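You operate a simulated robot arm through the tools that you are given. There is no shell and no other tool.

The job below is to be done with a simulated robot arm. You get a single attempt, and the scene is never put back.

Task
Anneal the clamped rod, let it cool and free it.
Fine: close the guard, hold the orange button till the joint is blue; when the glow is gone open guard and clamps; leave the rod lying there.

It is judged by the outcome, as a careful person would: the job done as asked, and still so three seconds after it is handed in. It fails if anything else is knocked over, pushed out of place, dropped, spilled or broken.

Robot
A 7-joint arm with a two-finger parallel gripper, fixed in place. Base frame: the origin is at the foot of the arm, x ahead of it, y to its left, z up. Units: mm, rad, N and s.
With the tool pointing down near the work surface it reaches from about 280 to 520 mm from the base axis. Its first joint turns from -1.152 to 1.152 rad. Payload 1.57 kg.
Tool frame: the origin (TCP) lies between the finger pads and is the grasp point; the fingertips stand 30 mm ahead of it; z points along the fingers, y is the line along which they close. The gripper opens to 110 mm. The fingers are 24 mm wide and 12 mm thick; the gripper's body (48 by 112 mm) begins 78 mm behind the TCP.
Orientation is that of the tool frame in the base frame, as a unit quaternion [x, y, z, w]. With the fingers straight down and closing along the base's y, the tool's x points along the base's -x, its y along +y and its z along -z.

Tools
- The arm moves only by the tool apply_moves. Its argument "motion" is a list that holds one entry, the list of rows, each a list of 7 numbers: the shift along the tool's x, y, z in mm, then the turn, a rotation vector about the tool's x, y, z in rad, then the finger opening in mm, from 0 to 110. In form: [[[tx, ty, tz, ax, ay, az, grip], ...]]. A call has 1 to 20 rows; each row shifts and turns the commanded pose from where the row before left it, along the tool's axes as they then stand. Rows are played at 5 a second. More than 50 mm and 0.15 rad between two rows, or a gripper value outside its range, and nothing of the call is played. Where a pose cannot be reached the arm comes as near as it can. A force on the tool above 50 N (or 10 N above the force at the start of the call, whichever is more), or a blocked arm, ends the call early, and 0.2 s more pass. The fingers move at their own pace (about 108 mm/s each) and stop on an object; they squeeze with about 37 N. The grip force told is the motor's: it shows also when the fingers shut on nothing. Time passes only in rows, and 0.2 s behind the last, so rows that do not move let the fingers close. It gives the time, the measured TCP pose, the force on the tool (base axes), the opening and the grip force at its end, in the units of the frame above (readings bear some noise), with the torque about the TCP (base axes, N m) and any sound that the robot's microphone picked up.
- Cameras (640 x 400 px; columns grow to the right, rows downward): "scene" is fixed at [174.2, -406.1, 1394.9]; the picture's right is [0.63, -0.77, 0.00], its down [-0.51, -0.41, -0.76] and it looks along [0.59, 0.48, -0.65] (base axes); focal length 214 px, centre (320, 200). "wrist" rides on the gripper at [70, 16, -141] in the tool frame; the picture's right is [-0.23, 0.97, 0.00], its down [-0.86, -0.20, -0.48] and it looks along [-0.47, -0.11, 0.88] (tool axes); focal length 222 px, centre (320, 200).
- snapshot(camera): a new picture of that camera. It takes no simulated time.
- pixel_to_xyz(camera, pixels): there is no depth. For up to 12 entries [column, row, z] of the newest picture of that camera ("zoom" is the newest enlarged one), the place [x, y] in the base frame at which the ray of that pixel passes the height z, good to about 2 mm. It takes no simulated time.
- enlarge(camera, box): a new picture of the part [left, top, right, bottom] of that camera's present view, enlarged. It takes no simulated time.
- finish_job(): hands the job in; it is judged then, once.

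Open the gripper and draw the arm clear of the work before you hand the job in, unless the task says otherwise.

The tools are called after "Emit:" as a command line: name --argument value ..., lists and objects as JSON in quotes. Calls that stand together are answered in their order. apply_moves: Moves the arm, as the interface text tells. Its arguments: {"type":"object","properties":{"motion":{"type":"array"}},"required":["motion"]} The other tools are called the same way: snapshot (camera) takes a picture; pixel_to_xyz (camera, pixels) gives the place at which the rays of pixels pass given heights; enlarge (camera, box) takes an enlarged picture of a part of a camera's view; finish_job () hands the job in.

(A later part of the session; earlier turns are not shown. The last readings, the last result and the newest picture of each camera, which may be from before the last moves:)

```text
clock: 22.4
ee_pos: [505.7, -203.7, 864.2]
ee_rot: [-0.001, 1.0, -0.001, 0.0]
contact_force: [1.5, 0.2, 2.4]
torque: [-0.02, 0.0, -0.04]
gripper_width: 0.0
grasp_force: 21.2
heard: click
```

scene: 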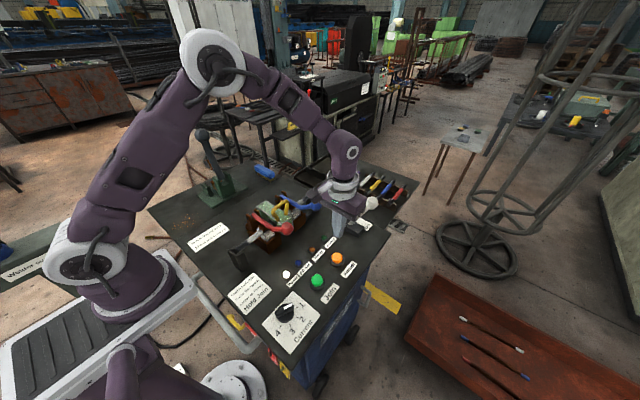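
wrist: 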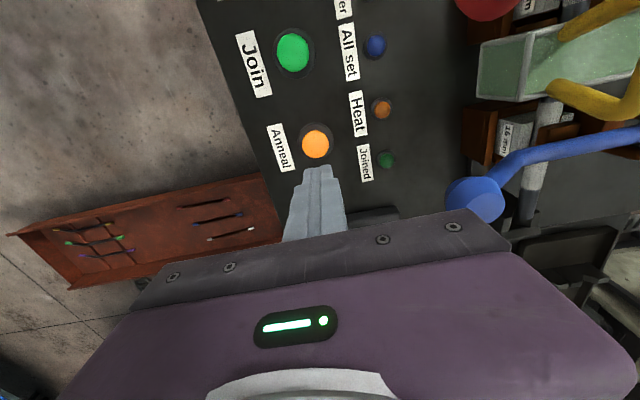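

A click and 2.4 N: the button seems pressed. I look at the Heat lamp and joint.

Emit:
enlarge --camera "scene" --box '[240, 180, 370, 280]'

Emit:
enlarge --camera "scene" --box '[255, 195, 305, 232]'

Emit:
snapshot --camera "wrist"

```text
4.00 times, centred on (305, 230) of scene
```

zoom: 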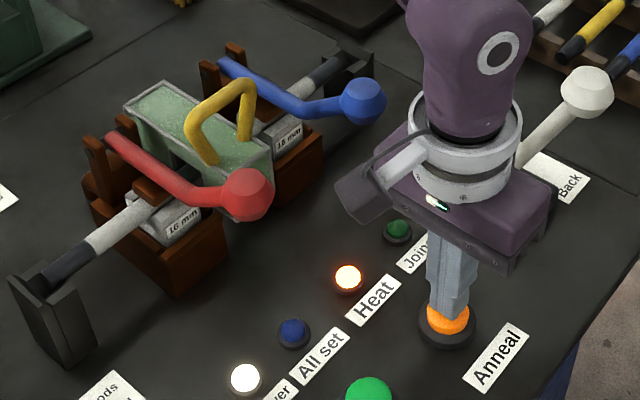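

```text
10.81 times, centred on (280, 214) of scene
```

zoom: 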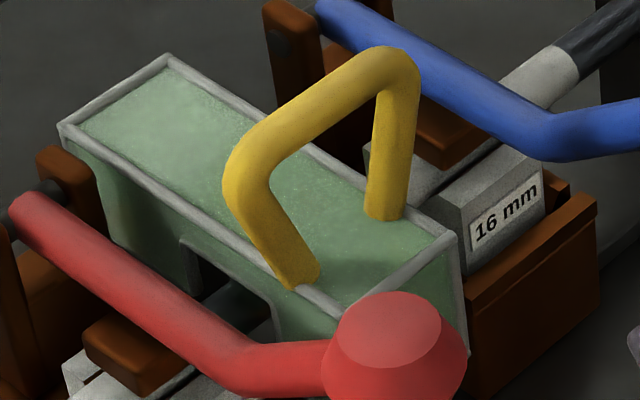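

```text
taken
```

wrist: 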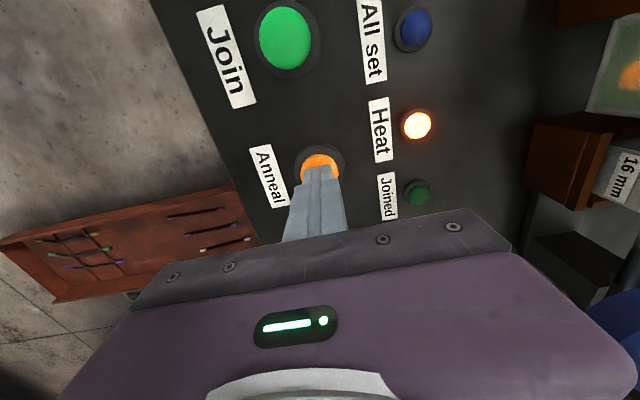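

The Heat lamp is lit, and in the wrist view an orange spot shows in the guard's end at (632,75). I enlarge it, holding the button meanwhile.

Emit:
enlarge --camera "wrist" --box '[560, 0, 640, 130]'

Emit:
apply_moves --motion '[[[0, 0, 1, 0, 0, 0, 0], [0, 0, 0, 0, 0, 0, 0]]]'

Emit:
enlarge --camera "wrist" --box '[560, 20, 640, 120]'

Emit:
enlarge --camera "scene" --box '[255, 195, 305, 232]'

```text
3.08 times, centred on (600, 65) of wrist
```

zoom: 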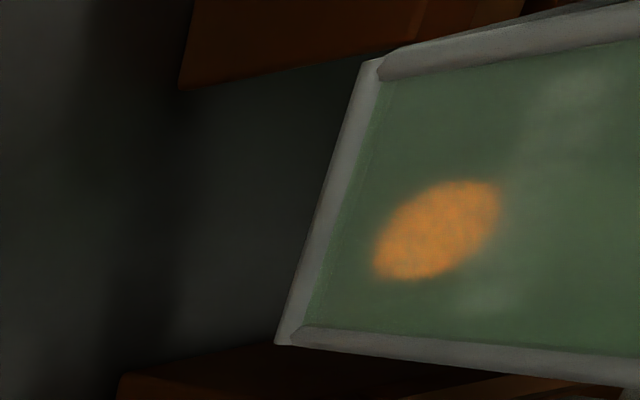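

```text
clock: 23.0
ee_pos: [505.7, -205.0, 864.1]
ee_rot: [-0.001, 1.0, 0.0, 0.0]
contact_force: [-0.2, 1.3, 2.7]
torque: [0.06, 0.0, 0.0]
gripper_width: 0.1
grasp_force: 20.7
```

```text
4.00 times, centred on (600, 70) of wrist
```

zoom: 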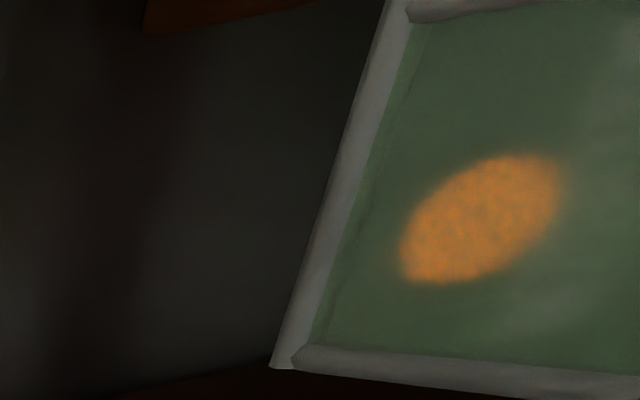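

```text
10.81 times, centred on (280, 214) of scene
```

zoom: 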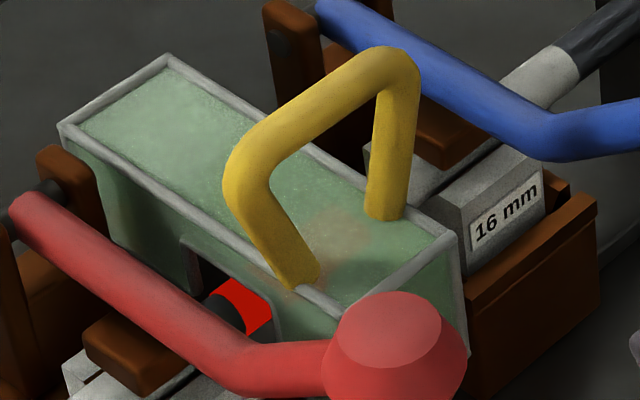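

Through the notch in the guard (zoom 240,305) the rod glows red. I keep holding and check the colour about every half second.

Emit:
apply_moves --motion '[[[0, 0, 0, 0, 0, 0, 0], [0, 0, 0, 0, 0, 0, 0]]]'

Emit:
enlarge --camera "scene" --box '[255, 195, 305, 232]'

Emit:
enlarge --camera "wrist" --box '[560, 20, 640, 120]'

```text
clock: 23.6
ee_pos: [506.2, -205.8, 864.1]
ee_rot: [0.001, 1.0, -0.001, 0.0]
contact_force: [-1.1, 1.2, 3.7]
torque: [0.05, 0.04, -0.03]
gripper_width: 0.0
grasp_force: 21.2
```

```text
10.81 times, centred on (280, 214) of scene
```

zoom: 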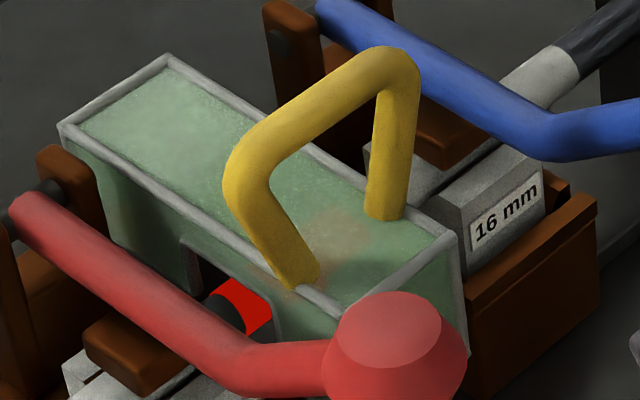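

```text
4.00 times, centred on (600, 70) of wrist
```

zoom: 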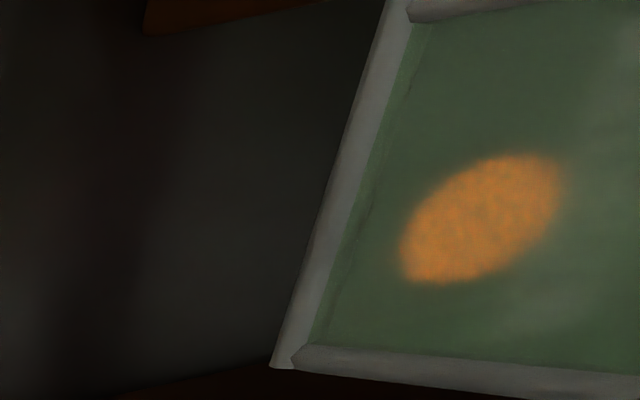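

Still red at clock 23.6. I keep holding and checking.

Emit:
apply_moves --motion '[[[0, 0, 0, 0, 0, 0, 0], [0, 0, 0, 0, 0, 0, 0]]]'

Emit:
enlarge --camera "scene" --box '[260, 208, 300, 232]'

Emit:
enlarge --camera "wrist" --box '[560, 20, 640, 120]'

```text
clock: 24.2
ee_pos: [506.0, -205.0, 863.8]
ee_rot: [0.0, 1.0, 0.0, 0.0]
contact_force: [-1.8, 0.8, 2.5]
torque: [0.04, 0.0, 0.0]
gripper_width: 0.2
grasp_force: 21.0
```

```text
16.00 times, centred on (280, 220) of scene
```

zoom: 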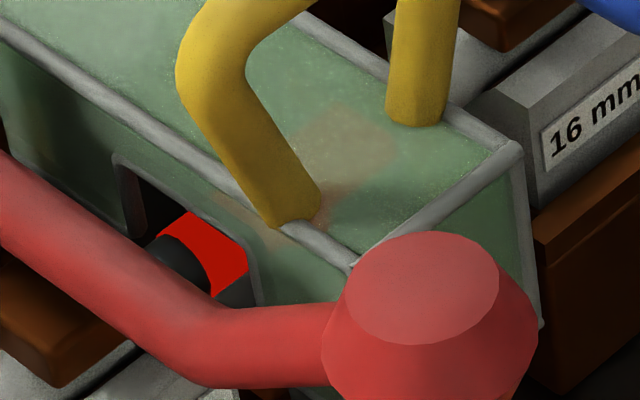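

```text
4.00 times, centred on (600, 70) of wrist
```

zoom: 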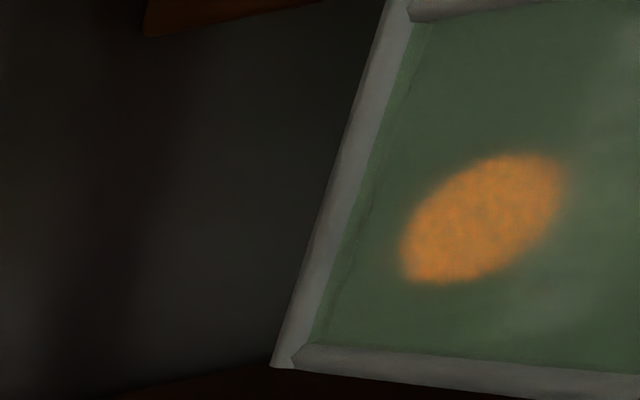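

The joint (zoom 205,255) is still red with no blue tint. I go on holding.

Emit:
apply_moves --motion '[[[0, 0, 0, 0, 0, 0, 0], [0, 0, 0, 0, 0, 0, 0], [0, 0, 0, 0, 0, 0, 0]]]'

Emit:
enlarge --camera "scene" --box '[260, 208, 300, 232]'

```text
clock: 25.0
ee_pos: [505.4, -205.2, 863.5]
ee_rot: [0.001, 1.0, 0.0, -0.001]
contact_force: [-1.0, -0.3, 1.8]
torque: [0.02, 0.04, -0.02]
gripper_width: 0.2
grasp_force: 21.7
```

```text
16.00 times, centred on (280, 220) of scene
```

zoom: 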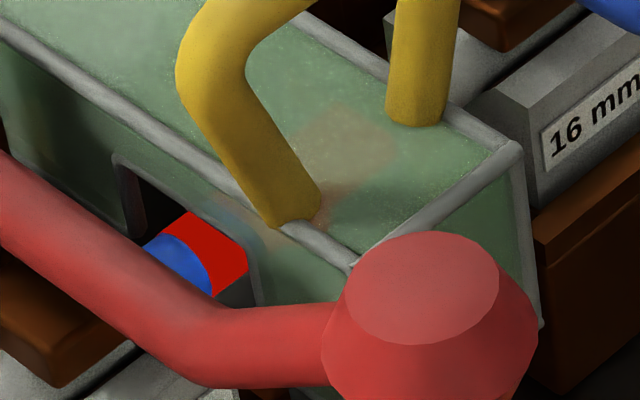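

The joint's collar (zoom 180,265) has turned blue at clock 25.0, so I release the button at once.

Emit:
apply_moves --motion '[[[0, 0, -15, 0, 0, 0, 0]]]'

Emit:
enlarge --camera "scene" --box '[260, 208, 300, 232]'

Emit:
snapshot --camera "wrist"

```text
clock: 25.4
ee_pos: [506.4, -202.2, 880.0]
ee_rot: [0.0, 1.0, 0.0, 0.0]
contact_force: [0.2, 0.4, -0.2]
torque: [0.0, 0.0, -0.01]
gripper_width: 0.0
grasp_force: 21.0
```

```text
16.00 times, centred on (280, 220) of scene
```

zoom: 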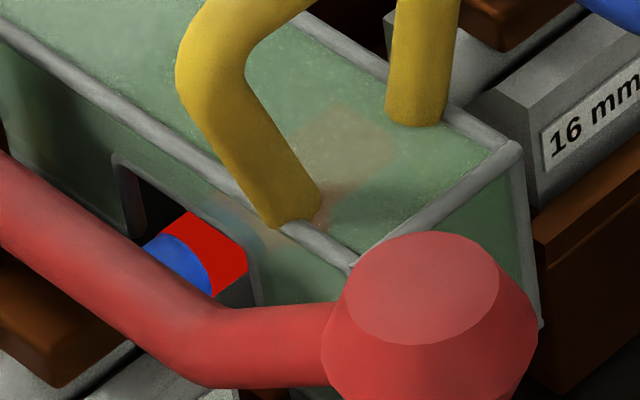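

```text
taken
```

wrist: 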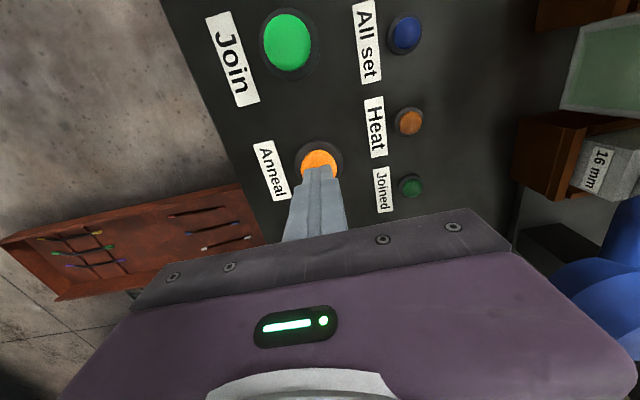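

Heat lamp is off. I rise clear and let time pass while the red glow fades.

Emit:
apply_moves --motion '[[[0, 0, -40, 0, 0, 0, 0], [0, 0, -40, 0, 0, 0, 0], [0, 0, -40, 0, 0, 0, 0], [0, 0, -45, 0, 0, 0, 0], [0, 0, -45, 0, 0, 0, 0], [0, 0, 0, 0, 0, 0, 0], [0, 0, 0, 0, 0, 0, 0], [0, 0, 0, 0, 0, 0, 0], [0, 0, 0, 0, 0, 0, 0], [0, 0, 0, 0, 0, 0, 0]]]'

Emit:
enlarge --camera "scene" --box '[260, 208, 300, 232]'

Emit:
snapshot --camera "wrist"

```text
clock: 27.6
ee_pos: [504.1, -204.8, 1088.4]
ee_rot: [0.0, 1.0, 0.0, 0.0]
contact_force: [0.1, 0.7, -0.6]
torque: [0.01, 0.01, 0.01]
gripper_width: 0.1
grasp_force: 21.5
```

```text
16.00 times, centred on (280, 220) of scene
```

zoom: 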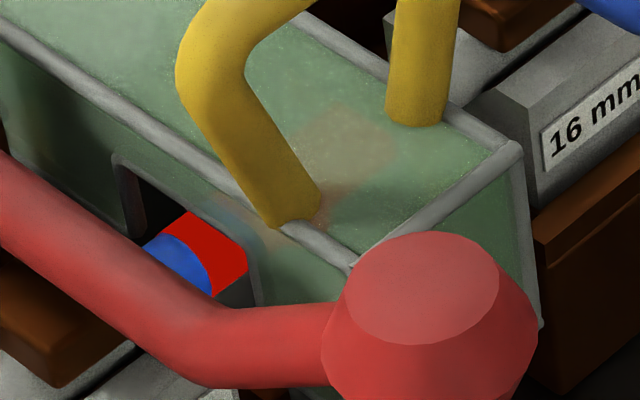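

```text
taken
```

wrist: 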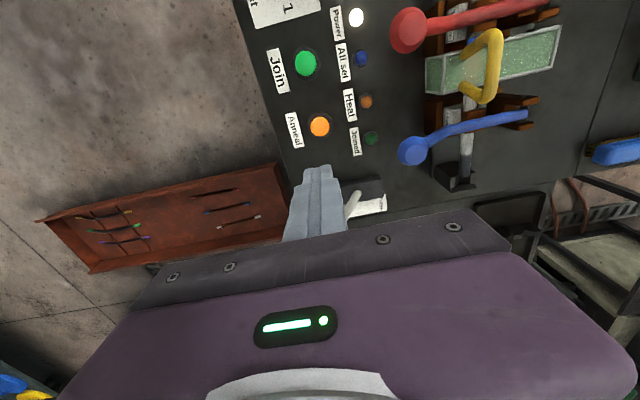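

Still glowing. I wait here another four seconds.

Emit:
apply_moves --motion '[[[0, 0, 0, 0, 0, 0, 0], [0, 0, 0, 0, 0, 0, 0], [0, 0, 0, 0, 0, 0, 0], [0, 0, 0, 0, 0, 0, 0], [0, 0, 0, 0, 0, 0, 0], [0, 0, 0, 0, 0, 0, 0], [0, 0, 0, 0, 0, 0, 0], [0, 0, 0, 0, 0, 0, 0], [0, 0, 0, 0, 0, 0, 0], [0, 0, 0, 0, 0, 0, 0], [0, 0, 0, 0, 0, 0, 0], [0, 0, 0, 0, 0, 0, 0], [0, 0, 0, 0, 0, 0, 0], [0, 0, 0, 0, 0, 0, 0], [0, 0, 0, 0, 0, 0, 0], [0, 0, 0, 0, 0, 0, 0], [0, 0, 0, 0, 0, 0, 0], [0, 0, 0, 0, 0, 0, 0], [0, 0, 0, 0, 0, 0, 0], [0, 0, 0, 0, 0, 0, 0]]]'

Emit:
enlarge --camera "scene" --box '[260, 208, 300, 232]'

Emit:
snapshot --camera "scene"

```text
clock: 31.8
ee_pos: [505.0, -204.8, 1088.0]
ee_rot: [0.0, 1.0, 0.0, 0.0]
contact_force: [-0.5, 0.5, -0.4]
torque: [-0.02, -0.02, 0.01]
gripper_width: 0.0
grasp_force: 21.0
```

```text
16.00 times, centred on (280, 220) of scene
```

zoom: 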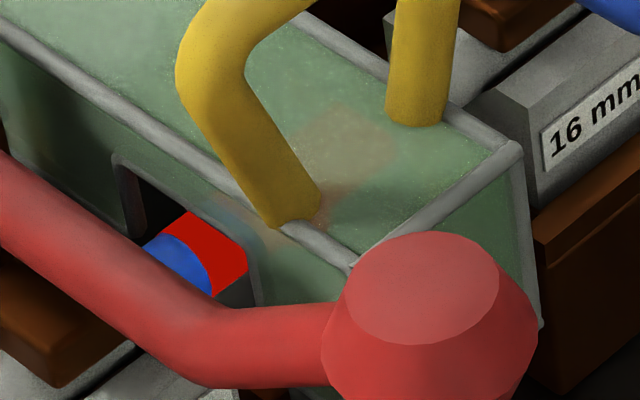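

```text
taken
```

scene: 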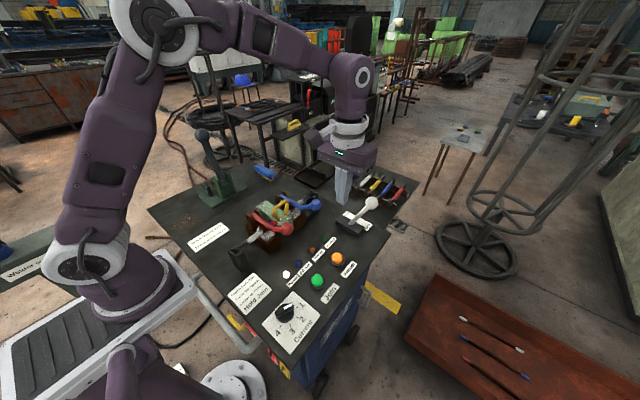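

The red zone beside the blue collar has not faded yet at 31.8 s. I keep waiting.

Emit:
apply_moves --motion '[[[0, 0, 0, 0, 0, 0, 0], [0, 0, 0, 0, 0, 0, 0], [0, 0, 0, 0, 0, 0, 0], [0, 0, 0, 0, 0, 0, 0], [0, 0, 0, 0, 0, 0, 0], [0, 0, 0, 0, 0, 0, 0], [0, 0, 0, 0, 0, 0, 0], [0, 0, 0, 0, 0, 0, 0], [0, 0, 0, 0, 0, 0, 0], [0, 0, 0, 0, 0, 0, 0], [0, 0, 0, 0, 0, 0, 0], [0, 0, 0, 0, 0, 0, 0], [0, 0, 0, 0, 0, 0, 0], [0, 0, 0, 0, 0, 0, 0], [0, 0, 0, 0, 0, 0, 0], [0, 0, 0, 0, 0, 0, 0], [0, 0, 0, 0, 0, 0, 0], [0, 0, 0, 0, 0, 0, 0], [0, 0, 0, 0, 0, 0, 0], [0, 0, 0, 0, 0, 0, 0]]]'

Emit:
enlarge --camera "scene" --box '[260, 208, 300, 232]'

```text
clock: 36.0
ee_pos: [504.5, -203.6, 1088.6]
ee_rot: [0.001, 1.0, 0.0, 0.0]
contact_force: [-0.8, 0.4, -0.1]
torque: [-0.01, 0.0, -0.03]
gripper_width: 0.1
grasp_force: 21.2
```

```text
16.00 times, centred on (280, 220) of scene
```

zoom: 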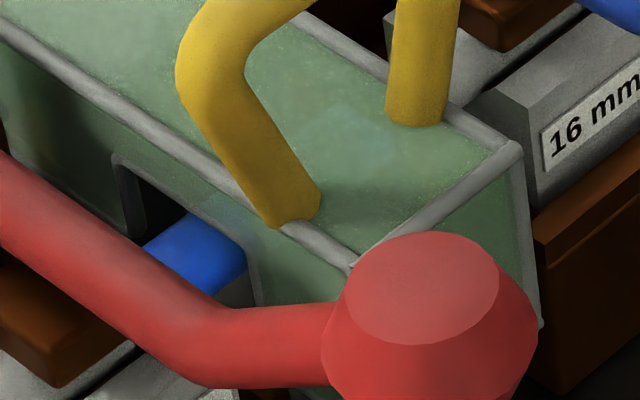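

The glow is gone and the whole joint is blue at 36.0 s. Next I locate the closed handle bar: wrist ≈(494,66), scene ≈(280,205.7).

Emit:
snapshot --camera "wrist"

Emit:
pixel_to_xyz --camera "wrist" --pixels '[[494, 66, 950], [494, 66, 1000]]'

Emit:
pixel_to_xyz --camera "scene" --pixels '[[280, 205.7, 950], [280, 205.7, 1000]]'

Emit:
enlarge --camera "wrist" --box '[380, 0, 580, 125]'

```text
taken
```

wrist: 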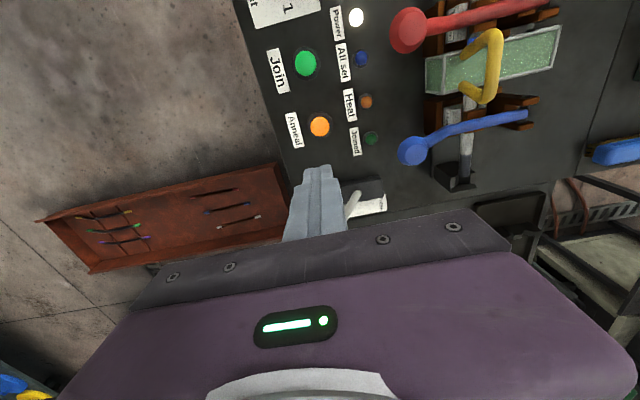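

```text
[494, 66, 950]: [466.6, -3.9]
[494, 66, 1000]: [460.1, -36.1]
```

```text
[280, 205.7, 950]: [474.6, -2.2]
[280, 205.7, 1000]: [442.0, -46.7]
```

```text
3.20 times, centred on (480, 62) of wrist
```

zoom: 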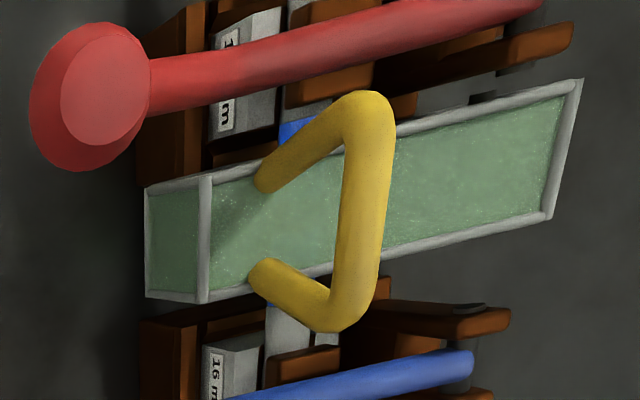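

Closed bar ≈ (464,-15,966). I move above it and lower the fingers 36 mm open to straddle it.

Emit:
apply_moves --motion '[[[7, 32, 0, 0, 0, 0, 36], [7, 32, 0, 0, 0, 0, 36], [7, 32, 0, 0, 0, 0, 36], [7, 32, 0, 0, 0, 0, 36], [7, 31, 0, 0, 0, 0, 36], [6, 30, 0, 0, 0, 0, 36], [0, 0, 0, 0, 0, 0, 36], [0, 0, 30, 0, 0, 0, 36]]]'

Emit:
snapshot --camera "wrist"

Emit:
enlarge --camera "wrist" --box '[240, 90, 440, 215]'

Emit:
enlarge --camera "scene" --box '[240, 160, 340, 260]'

```text
clock: 37.8
ee_pos: [465.5, -18.8, 1059.7]
ee_rot: [0.0, 1.0, 0.0, 0.0]
contact_force: [0.0, -0.1, -0.1]
torque: [-0.01, -0.02, 0.0]
gripper_width: 36.0
grasp_force: 0.0
```

```text
taken
```

wrist: 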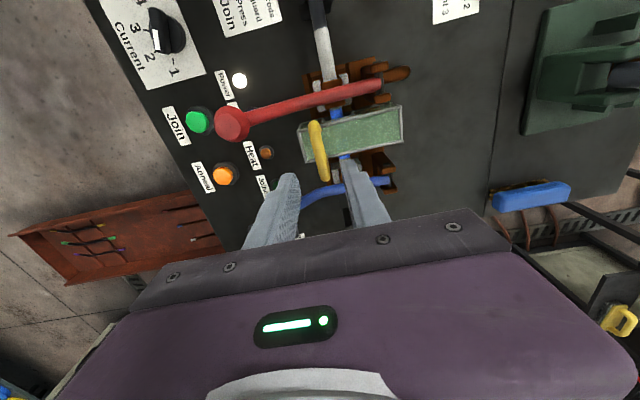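

```text
3.20 times, centred on (340, 152) of wrist
```

zoom: 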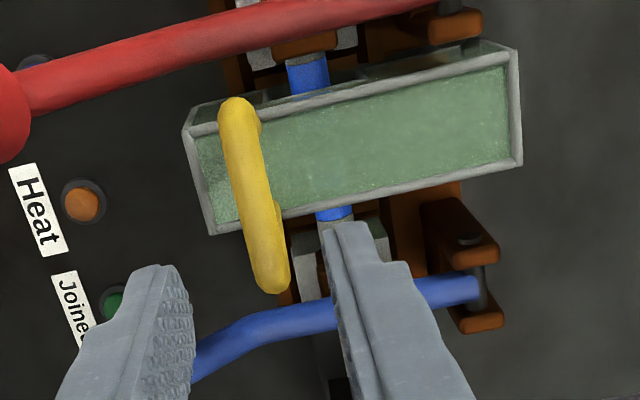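

```text
4.00 times, centred on (290, 210) of scene
```

zoom: 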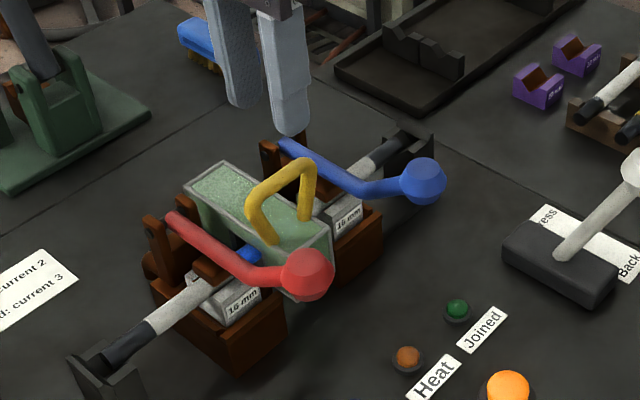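

The rod's heated zone is blue on both sides and not glowing. Fingers straddle the bar in y; I go down to z≈978 and narrow the gap to 22.

Emit:
apply_moves --motion '[[[1, 2, 30, 0, 0, 0, 36], [0, 0, 25, 0, 0, 0, 36], [0, 0, 15, 0, 0, 0, 36], [0, 0, 12, 0, 0, 0, 36], [0, 0, 0, 0, 0, 0, 30], [0, 0, 0, 0, 0, 0, 24], [0, 0, 0, 0, 0, 0, 22], [0, 0, 0, 0, 0, 0, 22]]]'

Emit:
enlarge --camera "wrist" --box '[240, 110, 440, 235]'

```text
clock: 39.6
ee_pos: [461.5, -14.3, 978.2]
ee_rot: [0.001, 1.0, 0.0, 0.0]
contact_force: [-0.3, -0.5, 0.4]
torque: [0.01, -0.03, -0.01]
gripper_width: 22.1
grasp_force: 0.1
```

```text
3.20 times, centred on (340, 172) of wrist
```

zoom: 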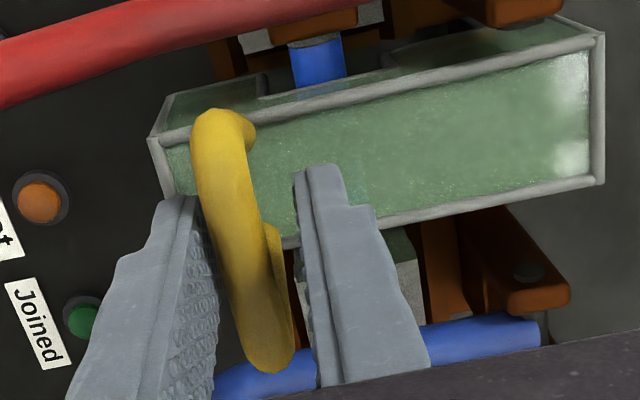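

The bar lies against the inner side of the -y finger. I push it back along the arc (+y, up) to open the guard.

Emit:
apply_moves --motion '[[[0, 5, -6, 0, 0, 0, 22], [0, 5, -5, 0, 0, 0, 22], [0, 5, -5, 0, 0, 0, 22], [0, 5, -4, 0, 0, 0, 22], [0, 5, -4, 0, 0, 0, 22], [0, 5, -3, 0, 0, 0, 22], [0, 5, -3, 0, 0, 0, 22], [0, 5, -3, 0, 0, 0, 22], [0, 5, -2, 0, 0, 0, 22], [0, 5, -2, 0, 0, 0, 22], [0, 5, -2, 0, 0, 0, 22], [0, 5, -2, 0, 0, 0, 22]]]'

Emit:
snapshot --camera "wrist"

Emit:
enlarge --camera "scene" --box '[220, 140, 330, 240]'

```text
clock: 42.2
ee_pos: [463.2, 46.0, 1018.1]
ee_rot: [0.0, 1.0, 0.0, 0.0]
contact_force: [-0.2, -1.0, -0.1]
torque: [0.02, -0.03, -0.01]
gripper_width: 22.4
grasp_force: 0.3
```

```text
taken
```

wrist: 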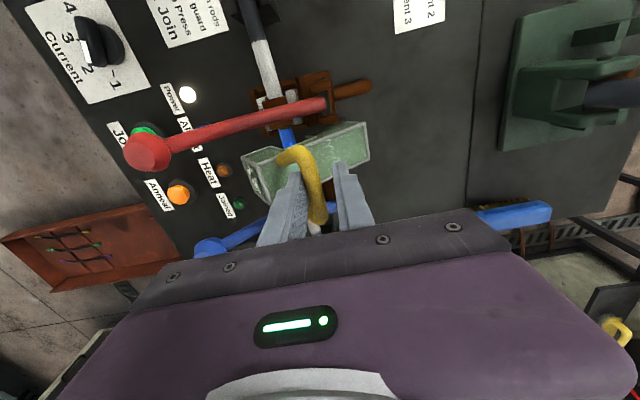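

```text
4.00 times, centred on (275, 190) of scene
```

zoom: 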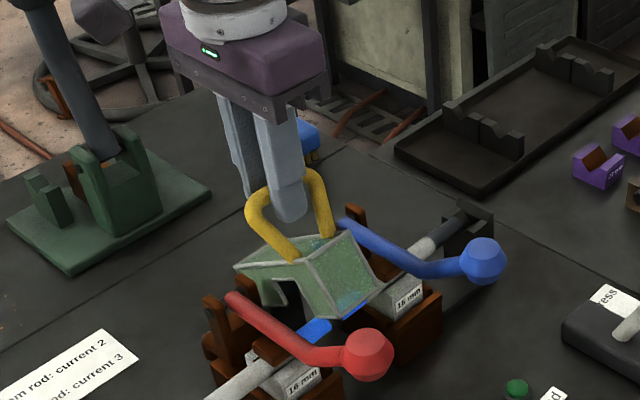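

The guard is rising with the handle. I carry it on over the top.

Emit:
apply_moves --motion '[[[0, 5, -2, 0, 0, 0, 22], [0, 5, -2, 0, 0, 0, 22], [0, 5, -1, 0, 0, 0, 22], [0, 5, -1, 0, 0, 0, 22], [0, 5, -1, 0, 0, 0, 22], [0, 5, 0, 0, 0, 0, 22], [0, 5, 0, 0, 0, 0, 22], [0, 5, 0, 0, 0, 0, 22], [0, 5, 0, 0, 0, 0, 22], [0, 5, 0, 0, 0, 0, 22], [0, 5, 1, 0, 0, 0, 22], [0, 5, 1, 0, 0, 0, 22], [0, 5, 1, 0, 0, 0, 22]]]'

Emit:
snapshot --camera "wrist"

Emit:
enlarge --camera "scene" --box '[220, 130, 330, 230]'

```text
clock: 45.0
ee_pos: [464.0, 111.2, 1022.1]
ee_rot: [0.001, 1.0, 0.0, 0.0]
contact_force: [-0.4, -0.5, -0.5]
torque: [0.03, -0.01, 0.01]
gripper_width: 22.1
grasp_force: 0.0
```

```text
taken
```

wrist: 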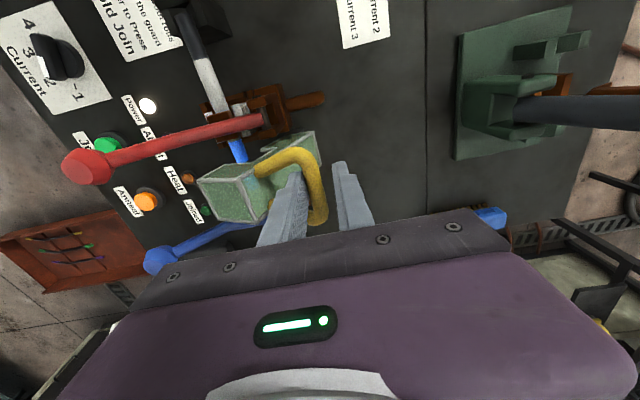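

```text
4.00 times, centred on (275, 180) of scene
```

zoom: 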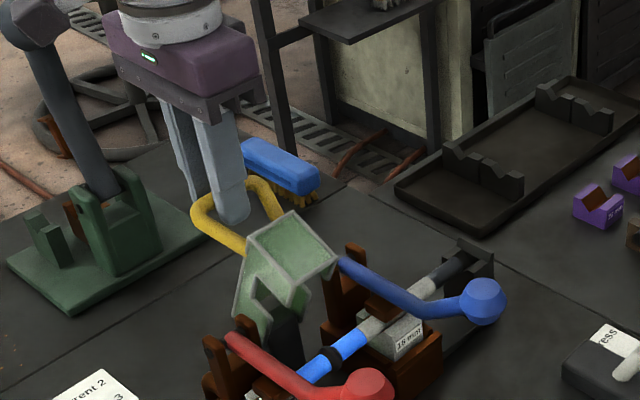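

The guard is nearly upright and the rod's joint zone shows blue with a dark ring in it at zoom (330,358). I enlarge this to judge the colour properly before going on.

Emit:
enlarge --camera "scene" --box '[285, 202, 325, 230]'

Emit:
enlarge --camera "scene" --box '[280, 200, 340, 240]'

Emit:
enlarge --camera "scene" --box '[262, 200, 302, 230]'

Emit:
enlarge --camera "wrist" --box '[190, 90, 290, 160]'

```text
14.29 times, centred on (305, 216) of scene
```

zoom: 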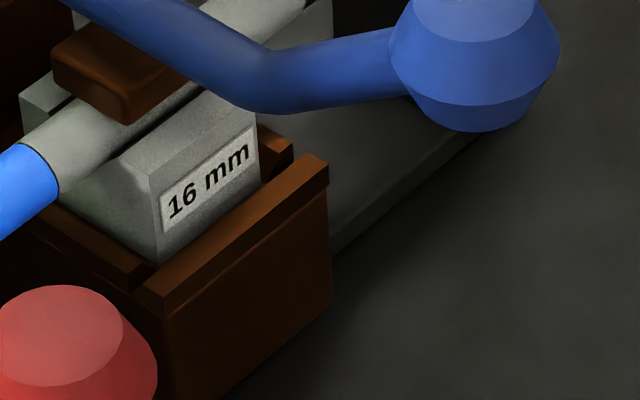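

```text
10.00 times, centred on (310, 220) of scene
```

zoom: 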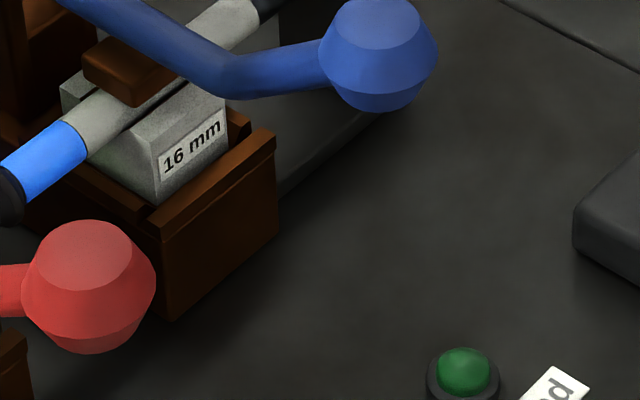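

```text
13.33 times, centred on (282, 215) of scene
```

zoom: 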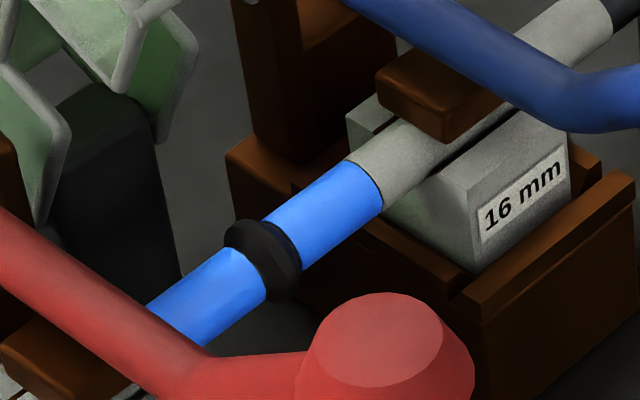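

```text
5.71 times, centred on (240, 125) of wrist
```

zoom: 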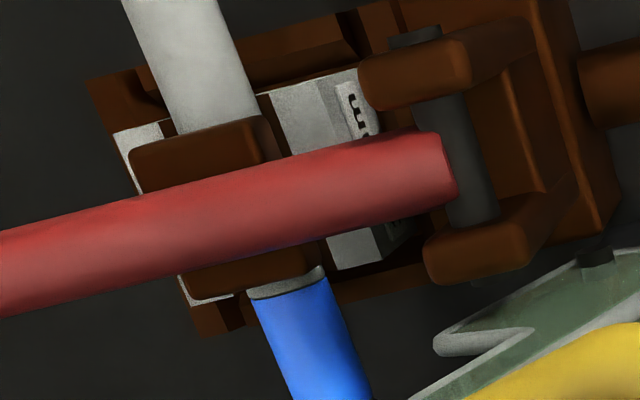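

Both heat zones beside the bead are plainly blue, no glow. I finish opening the guard to its resting stop.

Emit:
apply_moves --motion '[[[0, 5, 1, 0, 0, 0, 22], [0, 5, 2, 0, 0, 0, 22], [0, 5, 2, 0, 0, 0, 22], [0, 5, 2, 0, 0, 0, 22], [0, 5, 2, 0, 0, 0, 22], [0, 5, 2, 0, 0, 0, 22], [0, 5, 3, 0, 0, 0, 22], [0, 5, 3, 0, 0, 0, 22], [0, 5, 4, 0, 0, 0, 22], [0, 5, 4, 0, 0, 0, 22], [0, 4, 5, 0, 0, 0, 22], [0, 4, 4, 0, 0, 0, 22], [0, 0, 0, 0, 0, 0, 22]]]'

Emit:
snapshot --camera "wrist"

Emit:
enlarge --camera "scene" --box '[210, 120, 320, 220]'

```text
clock: 47.8
ee_pos: [462.9, 169.6, 988.0]
ee_rot: [0.0, 1.0, 0.0, 0.0]
contact_force: [-0.4, -0.1, 0.5]
torque: [0.0, 0.0, -0.03]
gripper_width: 22.0
grasp_force: 0.0
```

```text
taken
```

wrist: 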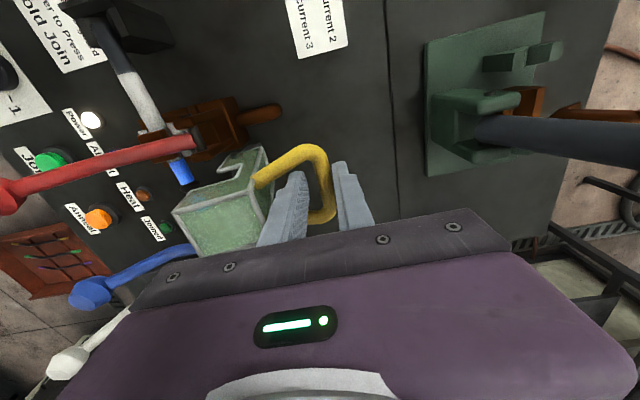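

```text
4.00 times, centred on (265, 170) of scene
```

zoom: 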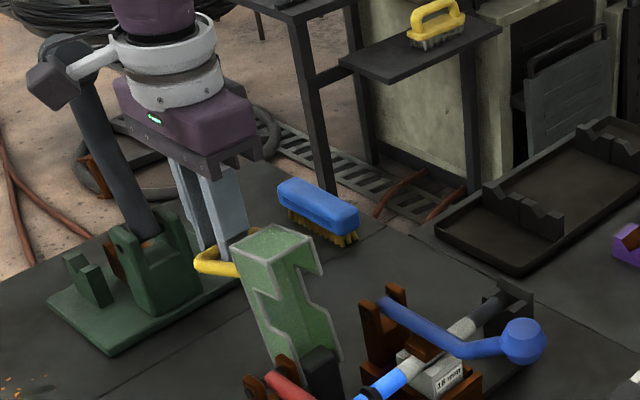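

The guard is nearly back, with the bar still against the -y finger. I push the last few millimetres until it meets its stop.

Emit:
apply_moves --motion '[[[0, 3, 2, 0, 0, 0, 22], [0, 3, 2, 0, 0, 0, 22], [0, 3, 2, 0, 0, 0, 22]]]'

Emit:
enlarge --camera "wrist" --box '[200, 110, 400, 235]'

```text
clock: 48.6
ee_pos: [463.7, 177.2, 981.8]
ee_rot: [0.0, 1.0, 0.0, 0.0]
contact_force: [0.1, -2.3, 0.9]
torque: [-0.07, -0.03, -0.06]
gripper_width: 24.0
grasp_force: 1.2
```

```text
3.20 times, centred on (300, 172) of wrist
```

zoom: 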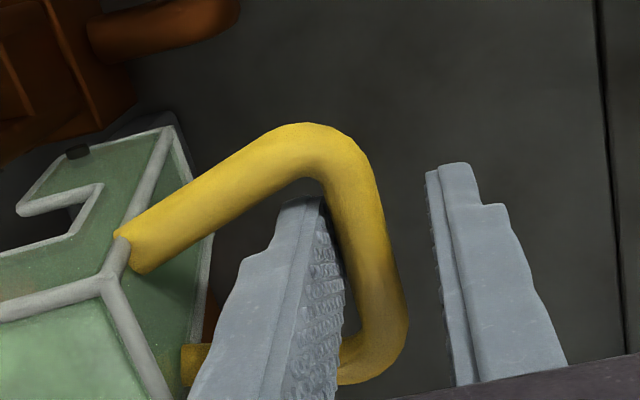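

It pushes back with 2 N and the finger gives way, so the guard is at its stop. I center, open to 38 mm, and draw straight up.

Emit:
apply_moves --motion '[[[0, -6, 0, 0, 0, 0, 34], [0, 0, 0, 0, 0, 0, 38], [0, 0, -20, 0, 0, 0, 38], [0, 0, -30, 0, 0, 0, 38], [0, 0, -40, 0, 0, 0, 38], [0, 0, -40, 0, 0, 0, 38], [0, 0, 0, 0, 0, 0, 38]]]'

Emit:
snapshot --camera "wrist"

Emit:
enlarge --camera "scene" --box '[220, 150, 340, 260]'

```text
clock: 50.2
ee_pos: [462.1, 170.4, 1113.7]
ee_rot: [0.0, 1.0, 0.0, 0.001]
contact_force: [-0.7, -0.2, 1.0]
torque: [0.02, -0.04, 0.03]
gripper_width: 37.8
grasp_force: 0.0
```

```text
taken
```

wrist: 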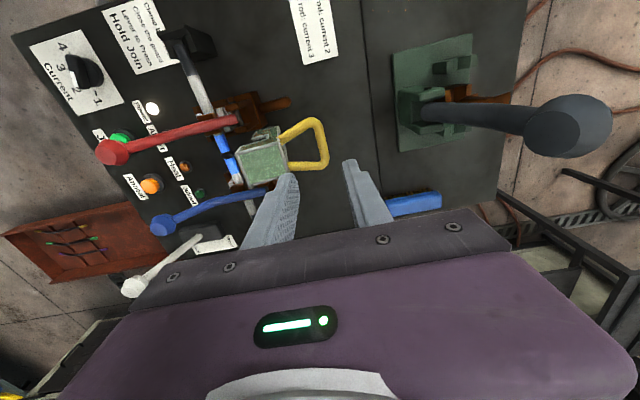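

```text
3.64 times, centred on (280, 205) of scene
```

zoom: 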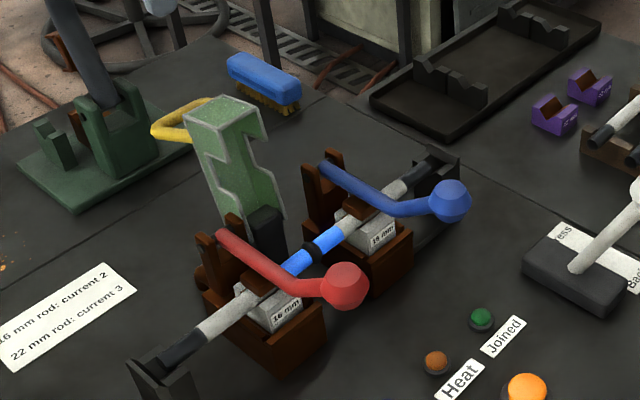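

The guard is open and stays. Now the clamps: I'll grip each lever's ball across x with the gripper turned 90°, and swing it up about its pivot. I fly to above the red ball and turn the tool.

Emit:
apply_moves --motion '[[[5.5, -33, 0, 0, 0, 0, 60], [5.5, -33, 0, 0, 0, 0, 60], [5.5, -33, 0, 0, 0, 0, 60], [5.5, -33, 0, 0, 0, 0, 60], [5.5, -33, 0, 0, 0, 0, 60], [5.5, -33, 0, 0, 0, 0, 60], [5.5, -33, 0, 0, 0, 0, 60], [5.5, -35, 0, 0, 0, 0, 60], [0, 0, 0, 0, 0, 0, 60]]]'

Emit:
apply_moves --motion '[[[0, 0, 0, 0, 0, -0.1428, 70], [0, 0, 0, 0, 0, -0.1428, 70], [0, 0, 0, 0, 0, -0.1428, 70], [0, 0, 0, 0, 0, -0.1428, 70], [0, 0, 0, 0, 0, -0.1428, 70], [0, 0, 0, 0, 0, -0.1428, 70], [0, 0, 0, 0, 0, -0.1428, 70], [0, 0, 0, 0, 0, -0.1428, 70], [0, 0, 0, 0, 0, -0.1428, 70], [0, 0, 0, 0, 0, -0.1428, 70], [0, 0, 0, 0, 0, -0.1428, 70], [0, 0, 0, 0, 0, 0, 70]]]'

Emit:
snapshot --camera "wrist"

Emit:
snapshot --camera "scene"

```text
clock: 52.2
ee_pos: [418.1, -94.1, 1109.6]
ee_rot: [0.0, 1.0, 0.0, 0.0]
contact_force: [-0.4, 0.2, 0.2]
torque: [0.02, -0.03, 0.02]
gripper_width: 60.1
grasp_force: 0.0
```

```text
clock: 54.8
ee_pos: [420.2, -94.1, 1112.7]
ee_rot: [0.707, -0.707, -0.001, 0.0]
contact_force: [-0.9, -0.1, 0.2]
torque: [0.04, -0.01, 0.0]
gripper_width: 69.8
grasp_force: 0.0
```

```text
taken
```

wrist: 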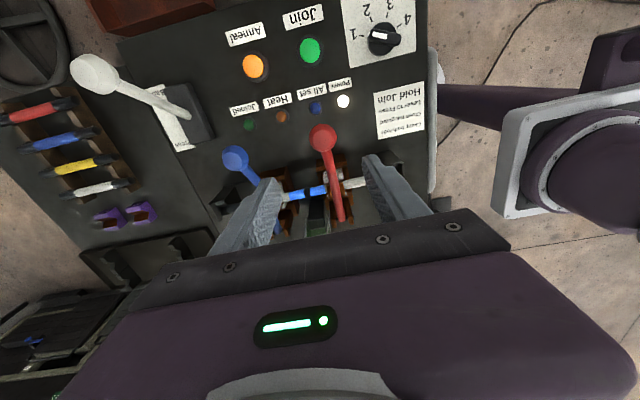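

```text
taken
```

scene: 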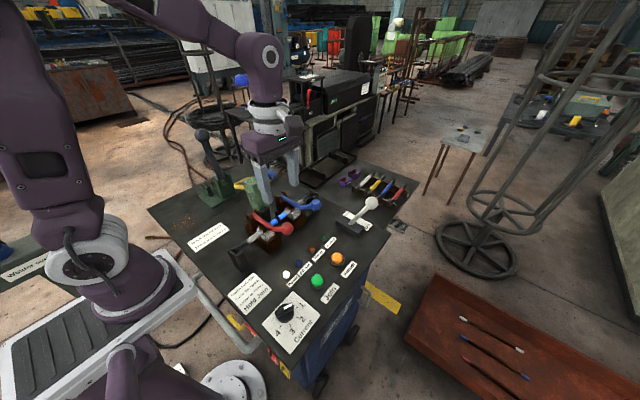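

The tool's y now lies along -X (fingers close along x), and the camera is on the -Y side. I refine the ball positions from wrist red (323,138), blue (235,158).

Emit:
enlarge --camera "wrist" --box '[200, 110, 400, 235]'

Emit:
pixel_to_xyz --camera "wrist" --pixels '[[323, 138, 940], [323, 138, 980], [235, 158, 940], [235, 158, 980]]'

Emit:
enlarge --camera "scene" --box '[250, 190, 330, 240]'

Emit:
pixel_to_xyz --camera "zoom" --pixels '[[300, 305, 940], [300, 305, 980], [520, 120, 940], [520, 120, 980]]'

```text
3.20 times, centred on (300, 172) of wrist
```

zoom: 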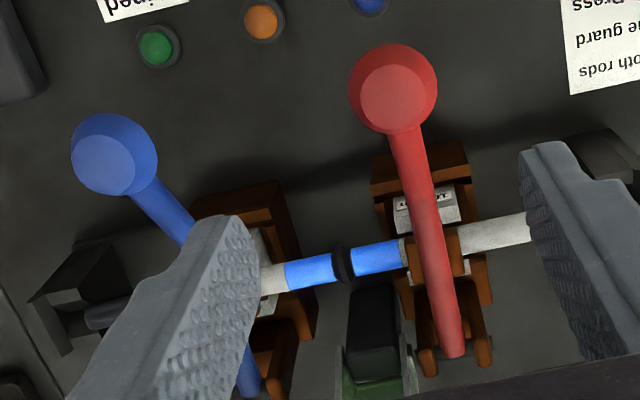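

```text
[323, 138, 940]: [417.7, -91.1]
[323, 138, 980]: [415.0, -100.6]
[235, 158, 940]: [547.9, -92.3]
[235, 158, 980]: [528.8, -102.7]
```

```text
8.00 times, centred on (290, 215) of scene
```

zoom: 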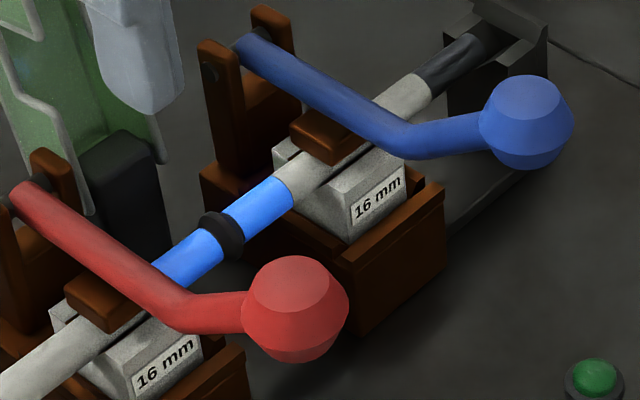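

```text
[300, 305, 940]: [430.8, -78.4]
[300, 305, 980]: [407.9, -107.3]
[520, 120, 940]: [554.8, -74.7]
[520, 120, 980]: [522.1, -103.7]
```

Red ball ≈ (416,-97,966), blue ball ≈ (535,-97,966), each about 35 mm wide. I lower over the red ball with 64 mm opening and close on it.

Emit:
apply_moves --motion '[[[3, 4, 30, 0, 0, 0, 64], [0, 0, 30, 0, 0, 0, 64], [0, 0, 30, 0, 0, 0, 64], [0, 0, 25, 0, 0, 0, 64], [0, 0, 15, 0, 0, 0, 64], [0, 0, 14, 0, 0, 0, 64], [0, 0, 0, 0, 0, 0, 64]]]'

Emit:
snapshot --camera "wrist"

Emit:
enlarge --camera "scene" --box '[240, 170, 340, 250]'

```text
clock: 56.4
ee_pos: [415.7, -97.1, 969.5]
ee_rot: [0.707, -0.707, 0.0, 0.001]
contact_force: [0.3, -0.9, -0.5]
torque: [0.01, -0.02, 0.04]
gripper_width: 64.4
grasp_force: 0.0
```

```text
taken
```

wrist: 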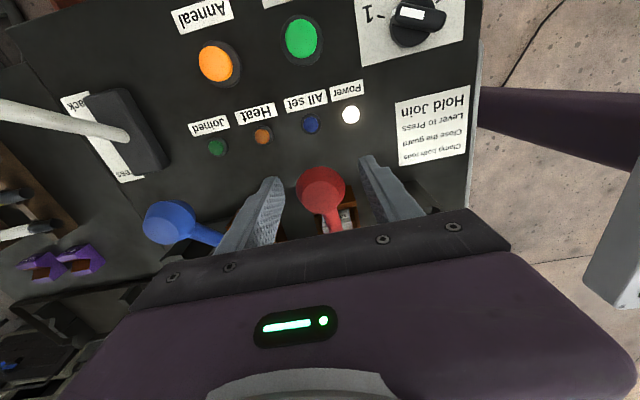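

```text
5.00 times, centred on (290, 210) of scene
```

zoom: 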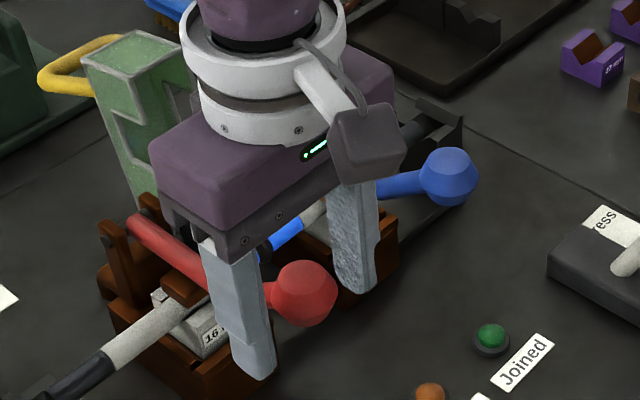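

The fingers straddle the red ball (wrist 322,190). I close on it.

Emit:
apply_moves --motion '[[[0, 0, 0, 0, 0, 0, 50], [0, 0, 0, 0, 0, 0, 42], [0, 0, 0, 0, 0, 0, 34], [0, 0, 0, 0, 0, 0, 26], [0, 0, 0, 0, 0, 0, 15], [0, 0, 0, 0, 0, 0, 10]]]'

Emit:
snapshot --camera "wrist"

```text
clock: 57.8
ee_pos: [415.1, -95.3, 969.9]
ee_rot: [0.707, -0.707, -0.001, 0.0]
contact_force: [-9.6, 0.0, 0.2]
torque: [-0.08, 0.05, -0.03]
gripper_width: 34.9
grasp_force: 37.4
```

```text
taken
```

wrist: 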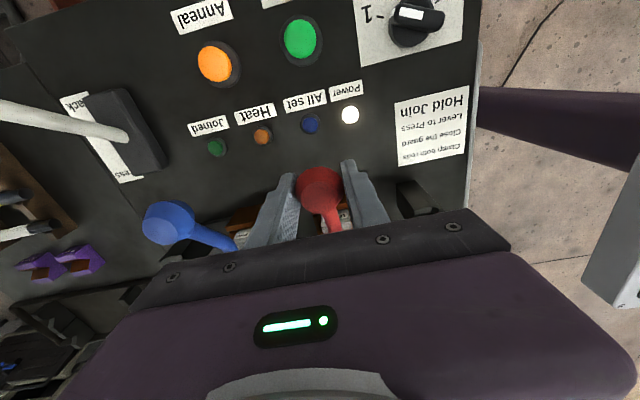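

The ball is held (34.9 mm). I shift 1.5 mm to ease the side force, then begin swinging the lever up about its pivot (62,922), watching force.

Emit:
apply_moves --motion '[[[0, 1.5, 0, 0, 0, 0, 10], [-2, 0, -6, 0, 0, 0, 10], [-2, 0, -6.3, 0, 0, 0, 10], [-2.7, 0, -6.6, 0, 0, 0, 10], [-2.8, 0, -6.7, 0, 0, 0, 10]]]'

Emit:
enlarge --camera "scene" --box '[240, 170, 340, 250]'

```text
clock: 59.0
ee_pos: [415.4, -87.0, 994.5]
ee_rot: [-0.707, 0.707, -0.001, 0.001]
contact_force: [9.4, -2.5, -0.3]
torque: [-1.01, -0.08, 0.05]
gripper_width: 35.2
grasp_force: 37.4
```

```text
5.00 times, centred on (290, 210) of scene
```

zoom: 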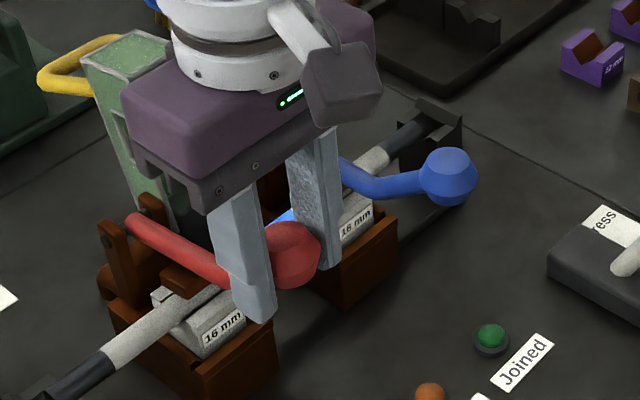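

The lever lifts with small forces. I continue the arc to about 65°.

Emit:
apply_moves --motion '[[[-6.6, -0.7, -12.8, 0, 0, 0, 10], [-7.7, 0, -12.1, 0, 0, 0, 10], [-8.8, 0, -11.5, 0, 0, 0, 10], [-9.7, 0, -10.6, 0, 0, 0, 10], [-10.6, 0, -9.7, 0, 0, 0, 10], [-11.5, 0, -8.8, 0, 0, 0, 10], [-12.1, 0, -7.7, 0, 0, 0, 10], [-12.8, 0, -6.6, 0, 0, 0, 10]]]'

Emit:
snapshot --camera "scene"

Emit:
enlarge --camera "scene" --box '[230, 140, 340, 250]'

```text
clock: 60.8
ee_pos: [415.0, -6.6, 1074.0]
ee_rot: [0.707, -0.707, 0.0, 0.0]
contact_force: [9.4, -2.9, -0.4]
torque: [-1.01, 0.01, 0.03]
gripper_width: 35.0
grasp_force: 37.0
```

```text
taken
```

scene: 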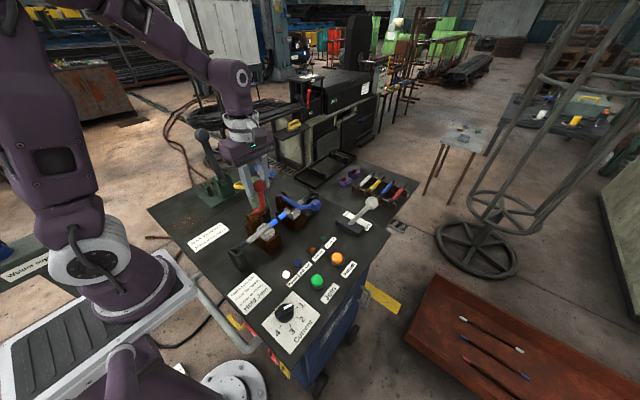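

```text
3.64 times, centred on (285, 195) of scene
```

zoom: 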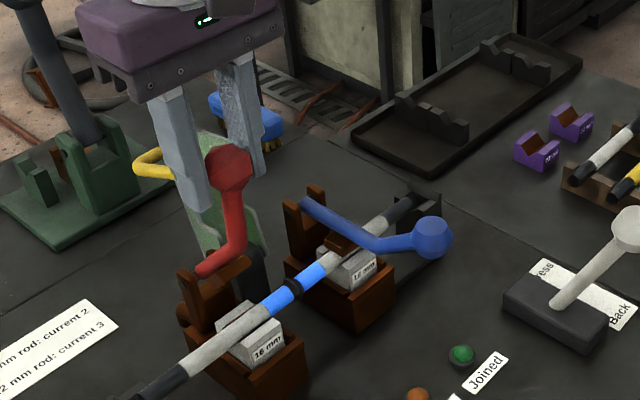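

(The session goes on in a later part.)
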